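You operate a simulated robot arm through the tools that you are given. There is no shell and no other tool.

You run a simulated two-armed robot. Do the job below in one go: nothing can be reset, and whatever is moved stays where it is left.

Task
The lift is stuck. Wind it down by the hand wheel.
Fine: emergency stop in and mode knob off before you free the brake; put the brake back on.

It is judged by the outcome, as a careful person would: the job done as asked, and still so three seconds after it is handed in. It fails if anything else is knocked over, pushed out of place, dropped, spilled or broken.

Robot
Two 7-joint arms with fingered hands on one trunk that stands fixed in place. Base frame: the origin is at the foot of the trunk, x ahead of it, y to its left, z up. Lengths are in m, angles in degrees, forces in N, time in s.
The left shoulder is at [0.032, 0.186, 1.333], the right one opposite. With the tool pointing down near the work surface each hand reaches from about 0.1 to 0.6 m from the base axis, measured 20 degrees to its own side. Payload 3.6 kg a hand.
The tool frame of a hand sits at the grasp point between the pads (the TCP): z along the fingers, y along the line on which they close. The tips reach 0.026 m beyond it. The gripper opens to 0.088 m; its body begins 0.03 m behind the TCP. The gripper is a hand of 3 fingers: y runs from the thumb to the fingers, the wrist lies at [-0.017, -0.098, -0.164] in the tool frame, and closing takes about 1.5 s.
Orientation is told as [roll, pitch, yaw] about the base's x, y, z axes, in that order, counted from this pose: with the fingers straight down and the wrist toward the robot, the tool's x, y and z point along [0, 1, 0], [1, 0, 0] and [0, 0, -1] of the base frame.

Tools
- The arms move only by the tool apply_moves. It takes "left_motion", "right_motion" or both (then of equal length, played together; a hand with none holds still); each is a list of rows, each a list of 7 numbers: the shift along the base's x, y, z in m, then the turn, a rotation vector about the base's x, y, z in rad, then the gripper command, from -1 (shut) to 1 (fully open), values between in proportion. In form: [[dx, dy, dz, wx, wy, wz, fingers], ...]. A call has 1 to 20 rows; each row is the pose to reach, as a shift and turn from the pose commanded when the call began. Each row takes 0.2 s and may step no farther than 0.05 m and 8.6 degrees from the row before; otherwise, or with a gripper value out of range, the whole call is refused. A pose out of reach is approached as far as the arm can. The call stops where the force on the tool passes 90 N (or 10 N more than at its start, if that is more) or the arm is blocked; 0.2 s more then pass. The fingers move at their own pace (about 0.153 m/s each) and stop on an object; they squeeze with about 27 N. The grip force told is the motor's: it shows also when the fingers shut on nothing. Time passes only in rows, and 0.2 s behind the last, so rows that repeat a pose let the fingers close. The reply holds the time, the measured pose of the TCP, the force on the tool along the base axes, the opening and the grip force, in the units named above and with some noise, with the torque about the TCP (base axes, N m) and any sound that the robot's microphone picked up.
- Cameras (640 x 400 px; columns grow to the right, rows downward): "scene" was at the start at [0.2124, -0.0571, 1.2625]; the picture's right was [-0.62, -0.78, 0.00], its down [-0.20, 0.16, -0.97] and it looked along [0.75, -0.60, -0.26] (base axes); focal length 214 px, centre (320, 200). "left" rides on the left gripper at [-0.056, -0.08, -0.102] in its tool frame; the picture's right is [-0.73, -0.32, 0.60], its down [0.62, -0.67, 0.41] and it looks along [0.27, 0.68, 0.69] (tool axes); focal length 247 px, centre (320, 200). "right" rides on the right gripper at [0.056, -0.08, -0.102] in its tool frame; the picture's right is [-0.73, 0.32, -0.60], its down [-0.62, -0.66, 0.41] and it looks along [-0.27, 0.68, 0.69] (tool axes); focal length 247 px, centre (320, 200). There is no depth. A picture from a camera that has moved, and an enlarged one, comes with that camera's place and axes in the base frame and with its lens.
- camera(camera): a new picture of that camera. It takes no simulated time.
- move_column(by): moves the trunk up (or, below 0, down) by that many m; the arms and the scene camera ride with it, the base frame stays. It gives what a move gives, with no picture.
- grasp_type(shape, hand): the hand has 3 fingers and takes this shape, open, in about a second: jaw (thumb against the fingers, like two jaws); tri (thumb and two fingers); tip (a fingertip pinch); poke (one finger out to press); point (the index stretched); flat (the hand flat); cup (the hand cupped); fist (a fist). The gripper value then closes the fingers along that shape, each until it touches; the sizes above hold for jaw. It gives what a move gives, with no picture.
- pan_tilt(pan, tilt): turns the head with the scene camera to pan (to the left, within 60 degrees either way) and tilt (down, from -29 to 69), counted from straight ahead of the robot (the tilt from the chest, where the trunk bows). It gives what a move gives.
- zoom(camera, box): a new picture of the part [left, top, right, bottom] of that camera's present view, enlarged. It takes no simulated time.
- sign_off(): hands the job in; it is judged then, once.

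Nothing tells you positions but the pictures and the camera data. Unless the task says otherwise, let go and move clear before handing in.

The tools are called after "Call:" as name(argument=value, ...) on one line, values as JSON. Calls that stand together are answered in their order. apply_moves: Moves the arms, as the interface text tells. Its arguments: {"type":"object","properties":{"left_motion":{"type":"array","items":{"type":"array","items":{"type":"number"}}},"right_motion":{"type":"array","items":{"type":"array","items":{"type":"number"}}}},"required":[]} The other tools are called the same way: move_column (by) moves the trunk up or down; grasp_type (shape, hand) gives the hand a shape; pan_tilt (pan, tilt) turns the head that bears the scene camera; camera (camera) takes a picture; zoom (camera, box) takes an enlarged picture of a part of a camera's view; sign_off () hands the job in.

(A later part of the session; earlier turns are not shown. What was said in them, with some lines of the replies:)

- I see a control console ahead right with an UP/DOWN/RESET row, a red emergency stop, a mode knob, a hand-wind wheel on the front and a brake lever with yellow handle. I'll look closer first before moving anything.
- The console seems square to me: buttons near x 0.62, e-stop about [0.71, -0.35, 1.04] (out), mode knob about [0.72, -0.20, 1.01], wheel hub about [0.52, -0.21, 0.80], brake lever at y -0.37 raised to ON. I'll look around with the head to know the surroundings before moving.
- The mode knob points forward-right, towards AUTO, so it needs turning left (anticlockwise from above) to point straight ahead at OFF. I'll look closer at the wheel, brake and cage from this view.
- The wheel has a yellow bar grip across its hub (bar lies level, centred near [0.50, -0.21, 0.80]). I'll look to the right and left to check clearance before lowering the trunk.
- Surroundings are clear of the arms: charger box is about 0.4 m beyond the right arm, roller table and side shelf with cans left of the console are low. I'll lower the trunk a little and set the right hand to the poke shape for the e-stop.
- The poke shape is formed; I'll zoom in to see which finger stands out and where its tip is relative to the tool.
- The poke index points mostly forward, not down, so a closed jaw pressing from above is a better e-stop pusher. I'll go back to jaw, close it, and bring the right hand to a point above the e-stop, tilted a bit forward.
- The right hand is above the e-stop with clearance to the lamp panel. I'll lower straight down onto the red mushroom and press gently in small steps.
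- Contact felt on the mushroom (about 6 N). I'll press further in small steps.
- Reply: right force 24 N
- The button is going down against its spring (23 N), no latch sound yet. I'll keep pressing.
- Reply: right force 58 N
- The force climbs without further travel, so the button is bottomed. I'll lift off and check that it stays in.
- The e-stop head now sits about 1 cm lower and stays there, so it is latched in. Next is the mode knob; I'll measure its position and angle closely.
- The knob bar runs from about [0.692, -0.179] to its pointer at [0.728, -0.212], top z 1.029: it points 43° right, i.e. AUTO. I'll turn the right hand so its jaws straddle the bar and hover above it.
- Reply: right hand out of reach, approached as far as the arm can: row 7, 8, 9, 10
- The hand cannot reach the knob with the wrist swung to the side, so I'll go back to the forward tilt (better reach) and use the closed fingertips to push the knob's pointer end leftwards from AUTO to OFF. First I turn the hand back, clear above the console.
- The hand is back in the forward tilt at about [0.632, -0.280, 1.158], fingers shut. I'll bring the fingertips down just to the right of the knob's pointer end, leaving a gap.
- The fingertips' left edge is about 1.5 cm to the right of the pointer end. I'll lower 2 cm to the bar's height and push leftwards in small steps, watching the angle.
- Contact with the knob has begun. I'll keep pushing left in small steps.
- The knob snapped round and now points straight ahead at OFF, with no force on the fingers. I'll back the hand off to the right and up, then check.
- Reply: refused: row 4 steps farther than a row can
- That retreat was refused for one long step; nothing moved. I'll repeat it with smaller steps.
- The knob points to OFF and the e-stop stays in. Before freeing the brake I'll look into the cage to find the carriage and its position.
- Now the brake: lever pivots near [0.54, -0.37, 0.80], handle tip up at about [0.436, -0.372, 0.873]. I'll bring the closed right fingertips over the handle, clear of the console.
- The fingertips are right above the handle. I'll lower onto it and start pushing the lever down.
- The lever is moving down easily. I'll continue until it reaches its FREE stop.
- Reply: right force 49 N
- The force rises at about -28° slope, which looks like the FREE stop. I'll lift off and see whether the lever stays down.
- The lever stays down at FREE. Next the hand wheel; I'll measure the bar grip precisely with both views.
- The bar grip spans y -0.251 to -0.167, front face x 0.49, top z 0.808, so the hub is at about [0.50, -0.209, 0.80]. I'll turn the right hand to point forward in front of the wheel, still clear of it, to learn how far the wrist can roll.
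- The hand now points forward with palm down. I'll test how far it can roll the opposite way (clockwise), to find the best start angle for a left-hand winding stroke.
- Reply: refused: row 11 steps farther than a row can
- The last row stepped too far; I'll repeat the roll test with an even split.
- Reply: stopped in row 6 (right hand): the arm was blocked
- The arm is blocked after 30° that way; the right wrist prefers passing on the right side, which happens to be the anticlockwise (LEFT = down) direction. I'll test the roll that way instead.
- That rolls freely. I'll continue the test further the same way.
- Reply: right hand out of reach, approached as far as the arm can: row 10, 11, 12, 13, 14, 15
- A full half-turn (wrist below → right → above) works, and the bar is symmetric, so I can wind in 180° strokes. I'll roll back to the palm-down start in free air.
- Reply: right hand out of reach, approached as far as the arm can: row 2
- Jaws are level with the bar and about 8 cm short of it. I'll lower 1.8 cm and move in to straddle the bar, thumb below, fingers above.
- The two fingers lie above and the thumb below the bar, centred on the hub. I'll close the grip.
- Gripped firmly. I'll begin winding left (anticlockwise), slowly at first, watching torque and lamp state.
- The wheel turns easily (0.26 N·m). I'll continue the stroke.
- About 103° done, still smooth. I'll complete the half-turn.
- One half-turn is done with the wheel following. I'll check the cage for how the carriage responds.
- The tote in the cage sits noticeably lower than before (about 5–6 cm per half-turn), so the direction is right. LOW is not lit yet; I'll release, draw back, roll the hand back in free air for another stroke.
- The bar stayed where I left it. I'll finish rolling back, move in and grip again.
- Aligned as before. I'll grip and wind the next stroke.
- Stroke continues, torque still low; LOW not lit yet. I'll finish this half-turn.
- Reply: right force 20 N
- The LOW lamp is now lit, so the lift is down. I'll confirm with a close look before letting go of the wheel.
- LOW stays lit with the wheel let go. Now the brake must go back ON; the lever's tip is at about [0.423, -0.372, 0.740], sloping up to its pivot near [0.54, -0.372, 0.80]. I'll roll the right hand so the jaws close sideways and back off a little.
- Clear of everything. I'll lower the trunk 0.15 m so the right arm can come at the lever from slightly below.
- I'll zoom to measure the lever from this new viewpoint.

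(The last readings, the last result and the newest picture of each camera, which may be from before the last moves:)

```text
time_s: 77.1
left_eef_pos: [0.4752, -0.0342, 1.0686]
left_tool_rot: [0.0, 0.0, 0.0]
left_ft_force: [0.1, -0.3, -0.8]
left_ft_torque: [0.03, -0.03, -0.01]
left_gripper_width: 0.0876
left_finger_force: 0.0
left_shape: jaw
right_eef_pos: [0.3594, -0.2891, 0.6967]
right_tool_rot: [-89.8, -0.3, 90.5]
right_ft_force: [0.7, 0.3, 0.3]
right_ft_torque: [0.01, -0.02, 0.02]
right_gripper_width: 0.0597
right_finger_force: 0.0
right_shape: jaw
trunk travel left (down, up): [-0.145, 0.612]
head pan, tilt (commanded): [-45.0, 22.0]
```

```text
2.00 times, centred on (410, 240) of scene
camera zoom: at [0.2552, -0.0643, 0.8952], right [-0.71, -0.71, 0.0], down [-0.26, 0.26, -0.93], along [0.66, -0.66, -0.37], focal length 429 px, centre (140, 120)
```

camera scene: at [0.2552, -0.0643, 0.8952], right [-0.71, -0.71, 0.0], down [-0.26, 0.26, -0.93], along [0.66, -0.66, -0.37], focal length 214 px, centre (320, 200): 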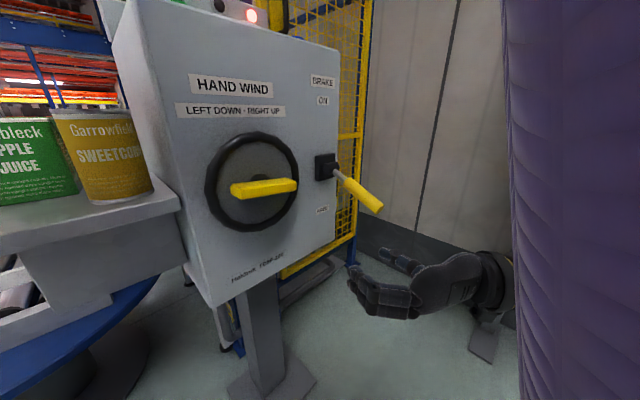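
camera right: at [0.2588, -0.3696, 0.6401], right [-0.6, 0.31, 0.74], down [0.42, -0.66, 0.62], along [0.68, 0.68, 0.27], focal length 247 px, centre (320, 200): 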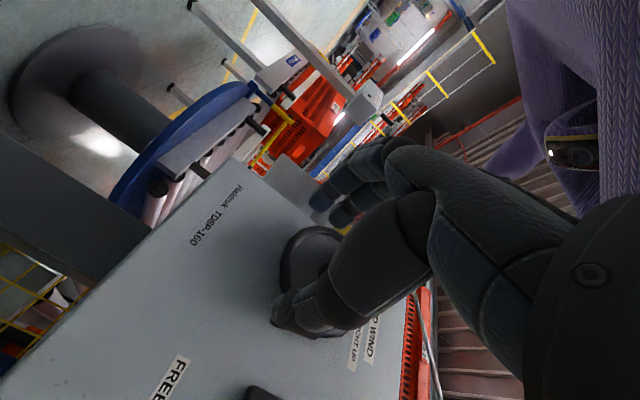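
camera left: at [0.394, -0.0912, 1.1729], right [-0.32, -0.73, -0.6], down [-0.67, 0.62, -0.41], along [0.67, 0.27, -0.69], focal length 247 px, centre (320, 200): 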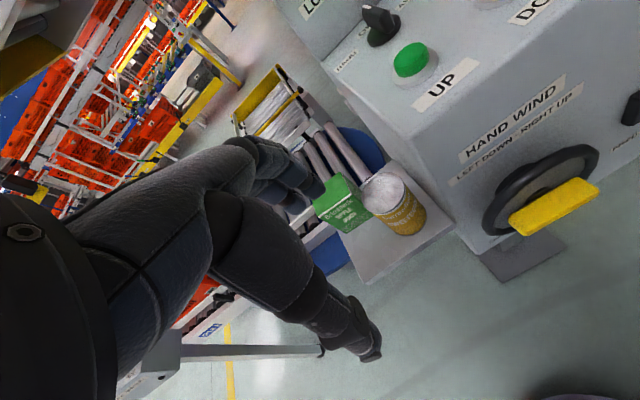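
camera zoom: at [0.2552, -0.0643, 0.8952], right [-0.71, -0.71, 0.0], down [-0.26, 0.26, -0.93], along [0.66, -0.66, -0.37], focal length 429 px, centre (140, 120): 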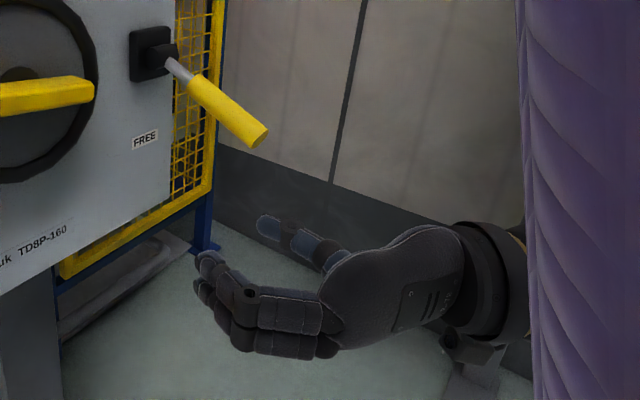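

The lever runs from tip [0.419, -0.371, 0.746] up at about 26° to the hub near [0.53, -0.371, 0.80]. I'll line the right hand up on that axis just behind the tip, jaws open.

Call:
apply_moves(right_motion=[[0.0, -0.016, 0.005, 0, -0.0925, 0, 0.6], [0.0, -0.032, 0.01, 0, -0.185, 0, 0.6], [0.003, -0.048, 0.015, 0, -0.2775, 0, 0.6], [0.006, -0.064, 0.02, 0, -0.37, 0, 0.6], [0.01, -0.0815, 0.025, 0, -0.4625, 0, 0.6]])

Call:
camera(camera="right")

Call:
zoom(camera="scene", box=[300, 120, 520, 320])

```text
time_s: 78.3
left_eef_pos: [0.4746, -0.0361, 1.0708]
left_tool_rot: [0.1, 0.1, 0.0]
left_ft_force: [-0.3, -0.8, -0.5]
left_ft_torque: [0.03, -0.03, -0.02]
left_gripper_width: 0.0876
left_finger_force: 0.2
left_shape: jaw
right_eef_pos: [0.3674, -0.3698, 0.7191]
right_tool_rot: [-116.6, 0.0, 90.5]
right_ft_force: [0.1, 0.0, 0.2]
right_ft_torque: [0.01, 0.01, 0.01]
right_gripper_width: 0.0702
right_finger_force: 0.0
right_shape: jaw
trunk travel left (down, up): [-0.145, 0.612]
head pan, tilt (commanded): [-45.0, 22.0]
```

```text
taken
camera right: at [0.3036, -0.4503, 0.6226], right [-0.87, 0.31, 0.39], down [0.1, -0.66, 0.74], along [0.49, 0.68, 0.55], focal length 247 px, centre (320, 200)
```

right: 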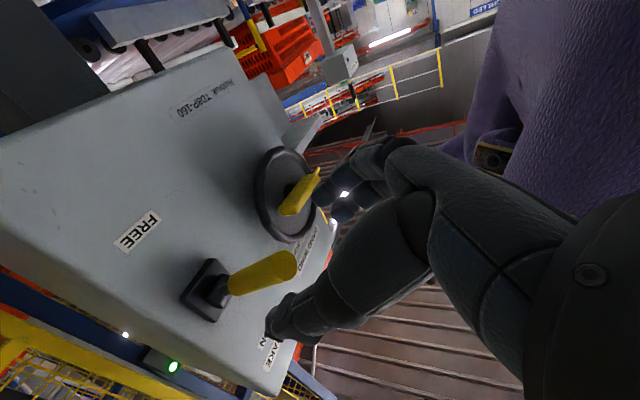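

```text
2.00 times, centred on (410, 220) of scene
camera zoom: at [0.2552, -0.0644, 0.895], right [-0.71, -0.71, 0.0], down [-0.27, 0.27, -0.93], along [0.66, -0.66, -0.37], focal length 429 px, centre (140, 160)
```

zoom: 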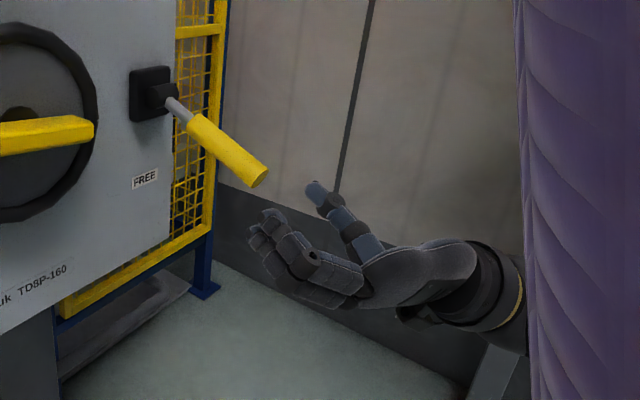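

The lever lies between thumb and fingers along their axis. I'll slide in along the lever and then close.

Call:
apply_moves(right_motion=[[0.02, 0, 0.01, 0, 0, 0, 0.6], [0.04, 0, 0.02, 0, 0, 0, 0.6], [0.06, 0, 0.03, 0, 0, 0, 0.6], [0.074, 0, 0.037, 0, 0, 0, 0.6]])

Call:
camera(camera="right")

Call:
zoom(camera="scene", box=[300, 120, 460, 260])

```text
time_s: 79.3
left_eef_pos: [0.4744, -0.0352, 1.0703]
left_tool_rot: [0.0, 0.1, 0.0]
left_ft_force: [-0.2, 0.1, 0.4]
left_ft_torque: [0.05, 0.0, -0.01]
left_gripper_width: 0.0878
left_finger_force: 0.0
left_shape: jaw
right_eef_pos: [0.443, -0.3687, 0.7575]
right_tool_rot: [-116.3, -0.1, 90.4]
right_ft_force: [-0.3, 0.6, -0.1]
right_ft_torque: [0.0, 0.01, 0.0]
right_gripper_width: 0.0701
right_finger_force: 0.0
right_shape: jaw
trunk travel left (down, up): [-0.145, 0.612]
head pan, tilt (commanded): [-45.0, 22.0]
```

```text
taken
camera right: at [0.379, -0.4498, 0.6604], right [-0.86, 0.31, 0.39], down [0.1, -0.66, 0.74], along [0.49, 0.68, 0.54], focal length 247 px, centre (320, 200)
```

right: 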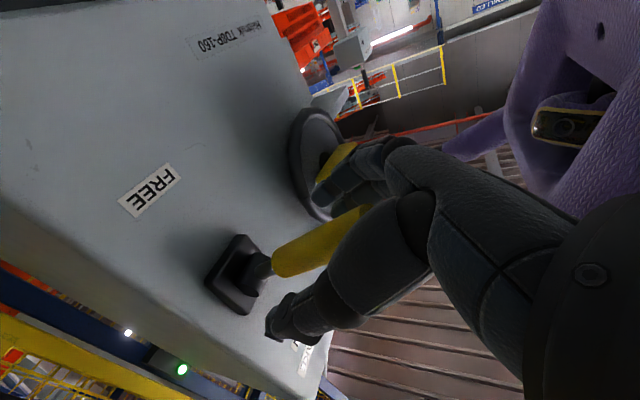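

```text
2.86 times, centred on (380, 190) of scene
camera zoom: at [0.2552, -0.0643, 0.895], right [-0.71, -0.71, 0.0], down [-0.27, 0.27, -0.93], along [0.66, -0.66, -0.37], focal length 613 px, centre (149, 229)
```

zoom: 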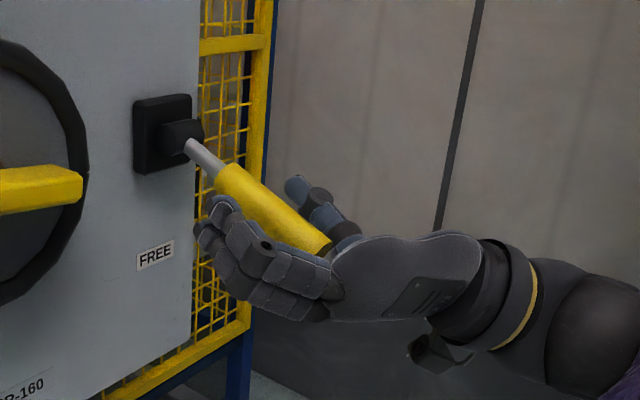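

The handle sits inside the open hand. I'll close the fingers on it.

Call:
apply_moves(right_motion=[[0, 0, 0, 0, 0, 0, -1], [0, 0, 0, 0, 0, 0, -1], [0, 0, 0, 0, 0, 0, -1], [0, 0, 0, 0, 0, 0, -1], [0, 0, 0, 0, 0, 0, -1], [0, 0, 0, 0, 0, 0, -1], [0, 0, 0, 0, 0, 0, -1]])

Call:
camera(camera="right")

Call:
zoom(camera="scene", box=[300, 120, 460, 260])

```text
time_s: 80.9
left_eef_pos: [0.4746, -0.0348, 1.0703]
left_tool_rot: [0.0, 0.1, 0.0]
left_ft_force: [0.0, -1.0, -0.2]
left_ft_torque: [0.0, -0.02, 0.0]
left_gripper_width: 0.0877
left_finger_force: 0.0
left_shape: jaw
right_eef_pos: [0.4431, -0.3692, 0.7568]
right_tool_rot: [-116.4, 0.0, 90.4]
right_ft_force: [4.0, -0.2, 0.6]
right_ft_torque: [0.06, 0.03, 0.03]
right_gripper_width: 0.0132
right_finger_force: 27.7
right_shape: jaw
trunk travel left (down, up): [-0.145, 0.612]
head pan, tilt (commanded): [-45.0, 22.0]
```

```text
taken
camera right: at [0.379, -0.4498, 0.6603], right [-0.86, 0.31, 0.39], down [0.1, -0.66, 0.74], along [0.49, 0.68, 0.54], focal length 247 px, centre (320, 200)
```

right: 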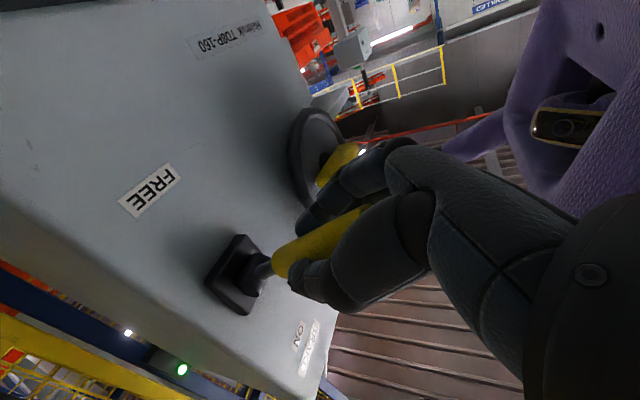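

```text
2.86 times, centred on (380, 190) of scene
camera zoom: at [0.2554, -0.0643, 0.895], right [-0.71, -0.71, 0.0], down [-0.27, 0.26, -0.93], along [0.66, -0.66, -0.38], focal length 613 px, centre (149, 229)
```

zoom: 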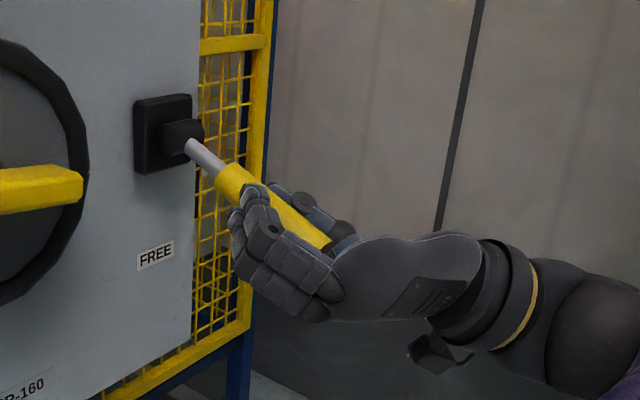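

Gripped. I'll raise the lever along its arc about the pivot, turning the hand with it, first half-way.

Call:
apply_moves(right_motion=[[-0.0046, 0, 0.0115, 0, 0.1222, 0, -1], [-0.0077, 0, 0.0235, 0, 0.2443, 0, -1], [-0.0093, 0, 0.0357, 0, 0.3665, 0, -1], [-0.0095, 0, 0.0481, 0, 0.4887, 0, -1]])

Call:
zoom(camera="scene", box=[280, 80, 480, 260])

```text
time_s: 81.9
left_eef_pos: [0.4757, -0.036, 1.0683]
left_tool_rot: [0.1, 0.1, 0.0]
left_ft_force: [-0.2, 0.0, 0.9]
left_ft_torque: [-0.01, 0.0, 0.01]
left_gripper_width: 0.0874
left_finger_force: 0.1
left_shape: jaw
right_eef_pos: [0.4349, -0.3697, 0.8066]
right_tool_rot: [-88.2, -0.1, 90.4]
right_ft_force: [7.7, 0.8, -3.4]
right_ft_torque: [0.03, 0.1, 0.11]
right_gripper_width: 0.0126
right_finger_force: 26.8
right_shape: jaw
trunk travel left (down, up): [-0.145, 0.612]
head pan, tilt (commanded): [-45.0, 22.0]
```

```text
2.22 times, centred on (380, 170) of scene
camera zoom: at [0.2559, -0.0643, 0.8948], right [-0.71, -0.71, 0.0], down [-0.27, 0.27, -0.93], along [0.66, -0.66, -0.38], focal length 477 px, centre (187, 267)
```

zoom: 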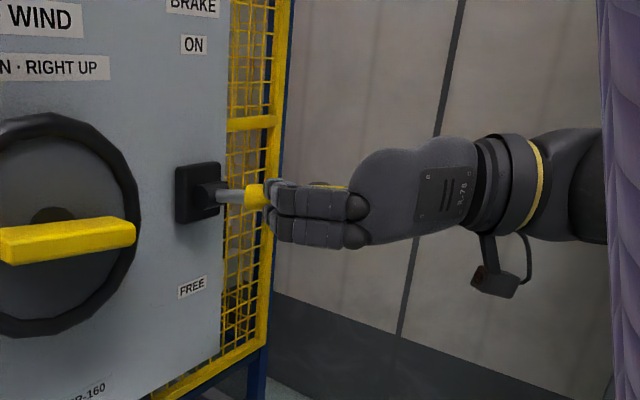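

The lever follows the hand and is now level. I'll continue up to the ON stop.

Call:
apply_moves(right_motion=[[0.0014, 0, 0.0123, 0, 0.1222, 0, -1], [0.0043, 0, 0.0244, 0, 0.2443, 0, -1], [0.0086, 0, 0.036, 0, 0.3665, 0, -1], [0.0143, 0, 0.047, 0, 0.4887, 0, -1]])

Call:
zoom(camera="scene", box=[280, 80, 480, 260])

```text
time_s: 82.9
left_eef_pos: [0.4787, -0.0349, 1.0682]
left_tool_rot: [0.0, 0.2, 0.1]
left_ft_force: [0.3, -0.3, 0.6]
left_ft_torque: [0.02, 0.0, -0.01]
left_gripper_width: 0.0879
left_finger_force: 0.1
left_shape: jaw
right_eef_pos: [0.4508, -0.3714, 0.8521]
right_tool_rot: [-60.1, -0.3, 90.4]
right_ft_force: [24.7, 5.3, -16.6]
right_ft_torque: [0.14, 0.08, 0.09]
right_gripper_width: 0.0105
right_finger_force: 27.3
right_shape: jaw
trunk travel left (down, up): [-0.145, 0.612]
head pan, tilt (commanded): [-45.0, 22.0]
```

```text
2.22 times, centred on (380, 170) of scene
camera zoom: at [0.2579, -0.0643, 0.894], right [-0.71, -0.71, 0.0], down [-0.27, 0.27, -0.93], along [0.65, -0.66, -0.38], focal length 477 px, centre (187, 267)
```

zoom: 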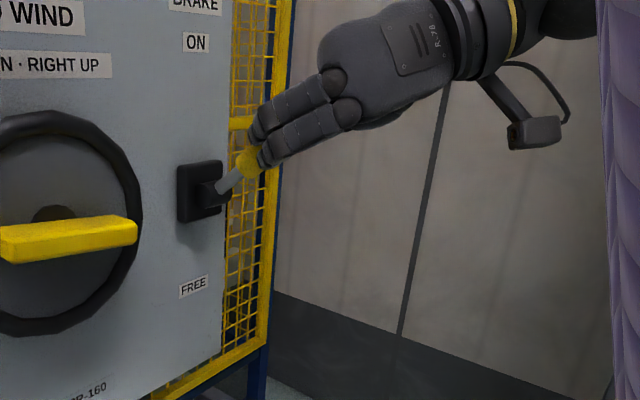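

The lever is up around 30°; the remaining force is along the handle, not against a stop. I'll ease inward slightly and push up a little more to make sure it reaches the ON stop.

Call:
apply_moves(right_motion=[[0.004, 0, -0.0025, 0, 0.0, 0, -1], [0.006, 0, 0.0005, 0, 0.035, 0, -1], [0.008, 0, 0.0035, 0, 0.07, 0, -1], [0.0105, 0, 0.007, 0, 0.105, 0, -1]])

Call:
zoom(camera="scene", box=[280, 80, 480, 260])

```text
time_s: 83.9
left_eef_pos: [0.4747, -0.0345, 1.0691]
left_tool_rot: [0.0, 0.1, 0.1]
left_ft_force: [-0.2, 0.8, 0.0]
left_ft_torque: [-0.01, -0.01, 0.0]
left_gripper_width: 0.0875
left_finger_force: 0.0
left_shape: jaw
right_eef_pos: [0.4566, -0.3708, 0.8558]
right_tool_rot: [-53.5, -0.6, 90.4]
right_ft_force: [-13.3, 4.8, -27.3]
right_ft_torque: [0.01, 0.5, 0.14]
right_gripper_width: 0.0113
right_finger_force: 27.0
right_shape: jaw
trunk travel left (down, up): [-0.145, 0.612]
head pan, tilt (commanded): [-45.0, 22.0]
```

```text
2.22 times, centred on (380, 170) of scene
camera zoom: at [0.2552, -0.065, 0.8946], right [-0.71, -0.71, 0.0], down [-0.27, 0.27, -0.93], along [0.66, -0.66, -0.38], focal length 477 px, centre (187, 267)
```

zoom: 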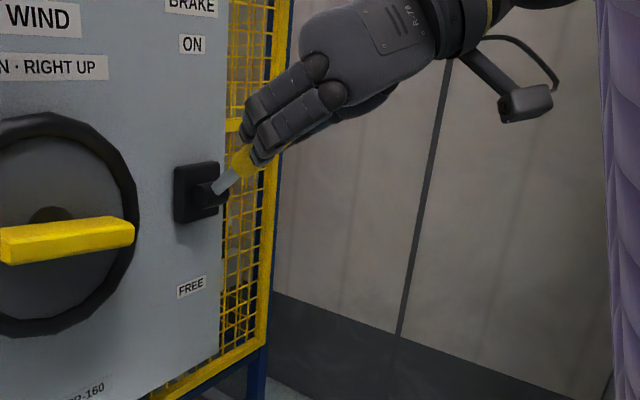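

Now the force is perpendicular to the lever (about 30 N): it is against the ON stop. I'll open the hand and withdraw straight back along the handle.

Call:
apply_moves(right_motion=[[-0.001, 0, -0.002, 0, 0, 0, 0.6], [-0.001, 0, -0.002, 0, 0, 0, 0.6], [-0.001, 0, -0.002, 0, 0, 0, 0.6], [-0.017, 0, 0.01, 0, 0, 0, 0.6], [-0.033, 0, 0.022, 0, 0, 0, 0.6], [-0.049, 0, 0.034, 0, 0, 0, 0.6], [-0.065, 0, 0.046, 0, 0, 0, 0.6], [-0.085, 0, 0.06, 0, 0, 0, 0.6]])

Call:
camera(camera="scene")

Call:
zoom(camera="scene", box=[280, 80, 480, 260])

```text
time_s: 85.7
left_eef_pos: [0.4751, -0.0363, 1.0689]
left_tool_rot: [0.1, 0.0, -0.1]
left_ft_force: [0.4, 0.7, 0.0]
left_ft_torque: [-0.03, 0.0, -0.01]
left_gripper_width: 0.0879
left_finger_force: 0.1
left_shape: jaw
right_eef_pos: [0.3726, -0.373, 0.9204]
right_tool_rot: [-54.3, -0.3, 90.2]
right_ft_force: [0.3, 0.5, 0.1]
right_ft_torque: [-0.01, 0.04, 0.01]
right_gripper_width: 0.0699
right_finger_force: 0.1
right_shape: jaw
trunk travel left (down, up): [-0.145, 0.612]
head pan, tilt (commanded): [-45.0, 22.0]
```

```text
taken
camera scene: at [0.2551, -0.0643, 0.8951], right [-0.71, -0.71, 0.0], down [-0.27, 0.26, -0.93], along [0.66, -0.66, -0.37], focal length 214 px, centre (320, 200)
```

scene: 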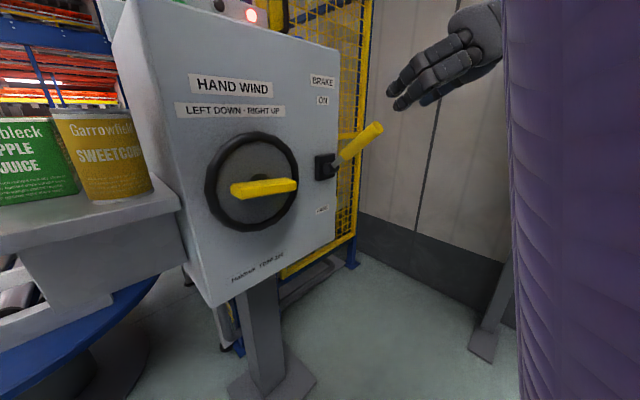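

```text
2.22 times, centred on (380, 170) of scene
camera zoom: at [0.2551, -0.0643, 0.8951], right [-0.71, -0.71, 0.0], down [-0.27, 0.26, -0.93], along [0.66, -0.66, -0.37], focal length 477 px, centre (187, 267)
```

zoom: 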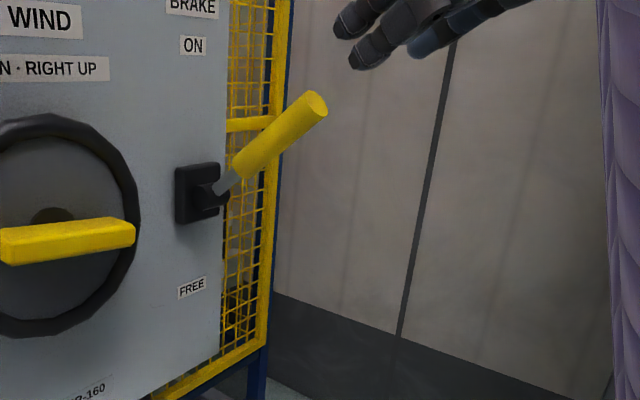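

The lever stays at ON. I'll back the right hand off a bit more and raise the trunk to re-check lamps, e-stop, knob and surroundings.

Call:
apply_moves(right_motion=[[-0.02, -0.01, 0.02, 0, 0, 0, 0.6], [-0.04, -0.03, 0.04, 0, 0, 0, 0.6], [-0.05, -0.05, 0.06, 0, 0, 0, 0.6]])

Call:
move_column(by=0.28)

Call:
pan_tilt(pan=-33, tilt=28)

Call:
camera(camera="scene")

Call:
zoom(camera="scene", box=[190, 60, 390, 200])

Call:
zoom(camera="left", box=[360, 20, 640, 200])

```text
time_s: 86.5
left_eef_pos: [0.4745, -0.0354, 1.0687]
left_tool_rot: [-0.1, 0.1, -0.1]
left_ft_force: [-0.5, 0.1, 0.3]
left_ft_torque: [-0.04, 0.03, -0.01]
left_gripper_width: 0.0877
left_finger_force: 0.0
left_shape: jaw
right_eef_pos: [0.3224, -0.4197, 0.981]
right_tool_rot: [-54.2, -0.4, 90.3]
right_ft_force: [-0.4, -0.6, 0.6]
right_ft_torque: [0.0, 0.0, 0.06]
right_gripper_width: 0.0701
right_finger_force: 0.1
right_shape: jaw
trunk travel left (down, up): [-0.145, 0.612]
head pan, tilt (commanded): [-45.0, 22.0]
```

```text
time_s: 89.3
left_eef_pos: [0.4739, -0.0352, 1.3496]
left_tool_rot: [0.0, 0.0, 0.0]
left_ft_force: [0.2, 0.9, 0.4]
left_ft_torque: [0.02, -0.01, 0.02]
left_gripper_width: 0.0877
left_finger_force: 0.1
left_shape: jaw
right_eef_pos: [0.324, -0.4203, 1.2603]
right_tool_rot: [-54.3, -0.5, 90.2]
right_ft_force: [0.4, 0.4, -0.5]
right_ft_torque: [0.01, -0.02, 0.03]
right_gripper_width: 0.0702
right_finger_force: 0.1
right_shape: jaw
trunk travel left (down, up): [-0.425, 0.332]
head pan, tilt (commanded): [-45.0, 22.0]
```

```text
time_s: 90.0
left_eef_pos: [0.4747, -0.0353, 1.3504]
left_tool_rot: [0.0, 0.0, 0.0]
left_ft_force: [-0.2, -0.5, -0.4]
left_ft_torque: [-0.01, -0.01, 0.0]
left_gripper_width: 0.0876
left_finger_force: 0.0
left_shape: jaw
right_eef_pos: [0.324, -0.4205, 1.2618]
right_tool_rot: [-54.2, -0.3, 90.1]
right_ft_force: [0.0, 0.6, -0.5]
right_ft_torque: [0.0, -0.01, -0.01]
right_gripper_width: 0.0702
right_finger_force: 0.0
right_shape: jaw
trunk travel left (down, up): [-0.425, 0.332]
head pan, tilt (commanded): [-33.0, 28.0]
```

```text
taken
camera scene: at [0.2201, -0.0484, 1.1893], right [-0.55, -0.84, 0.0], down [-0.39, 0.26, -0.88], along [0.74, -0.48, -0.47], focal length 214 px, centre (320, 200)
```

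scene: 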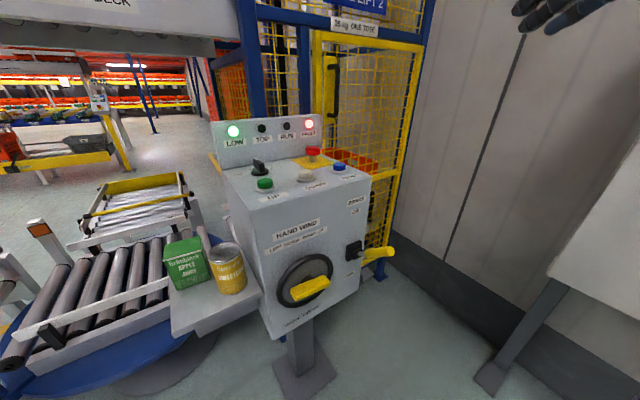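

```text
2.86 times, centred on (290, 130) of scene
camera zoom: at [0.2201, -0.0484, 1.1893], right [-0.55, -0.84, 0.0], down [-0.39, 0.26, -0.88], along [0.74, -0.48, -0.47], focal length 613 px, centre (406, 400)
```

zoom: 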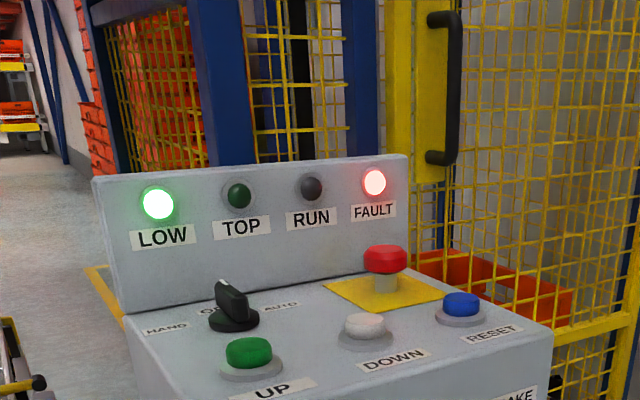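

```text
2.22 times, centred on (500, 110) of left
camera zoom: at [0.3939, -0.0914, 1.4529], right [-0.32, -0.73, -0.6], down [-0.67, 0.62, -0.41], along [0.68, 0.27, -0.69], focal length 549 px, centre (-80, 400)
```

zoom: 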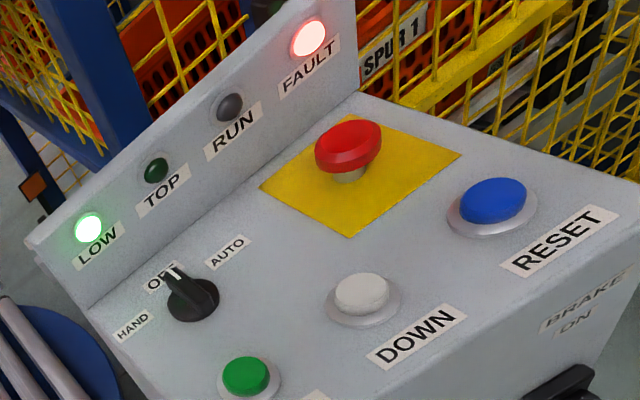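

Everything reads as wanted: LOW lit, e-stop head in, knob at OFF. A last look at the brake lever and the items beside the console before handing in.

Call:
zoom(camera="scene", box=[150, 180, 420, 350])

Call:
zoom(camera="left", box=[380, 60, 480, 130])

```text
2.35 times, centred on (285, 265) of scene
camera zoom: at [0.2201, -0.0484, 1.1893], right [-0.55, -0.84, 0.0], down [-0.39, 0.26, -0.88], along [0.74, -0.48, -0.47], focal length 505 px, centre (402, 47)
```

zoom: 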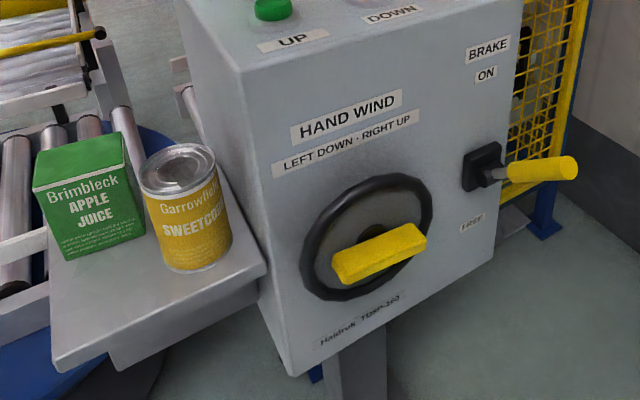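

```text
5.71 times, centred on (430, 95) of left
camera zoom: at [0.3939, -0.0914, 1.4529], right [-0.32, -0.73, -0.6], down [-0.67, 0.62, -0.41], along [0.68, 0.27, -0.69], focal length 1411 px, centre (-309, 800)
```

zoom: 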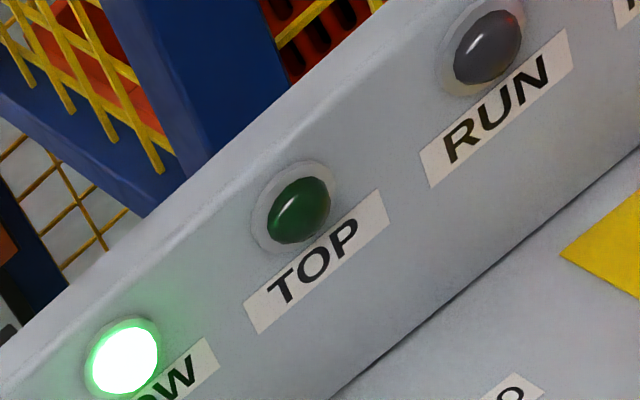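

The brake lever is up at ON, LOW is lit, the e-stop is in, the knob is at OFF, and the juice and tin are undisturbed. Both hands are clear, so I'm handing the job in.

Call:
sign_off()

```text
The job is handed in.
```

The lift is wound down: the LOW lamp is lit and stayed lit after I let go of the wheel. I've handed the job in.

- **Before the brake:** I pressed the emergency stop, which stayed in, then turned the mode knob from AUTO to OFF. Only after that did I free the brake.
- **Winding:** It took two half-turns of the hand wheel to the left.
- **After:** The brake lever is back up against its ON stop. The emergency stop is still in and the knob is still at OFF. The FAULT lamp was lit from the start and is still lit; I left it alone.

Nothing else was moved or knocked over, including the juice and tin beside the console. Both hands are clear of the console.
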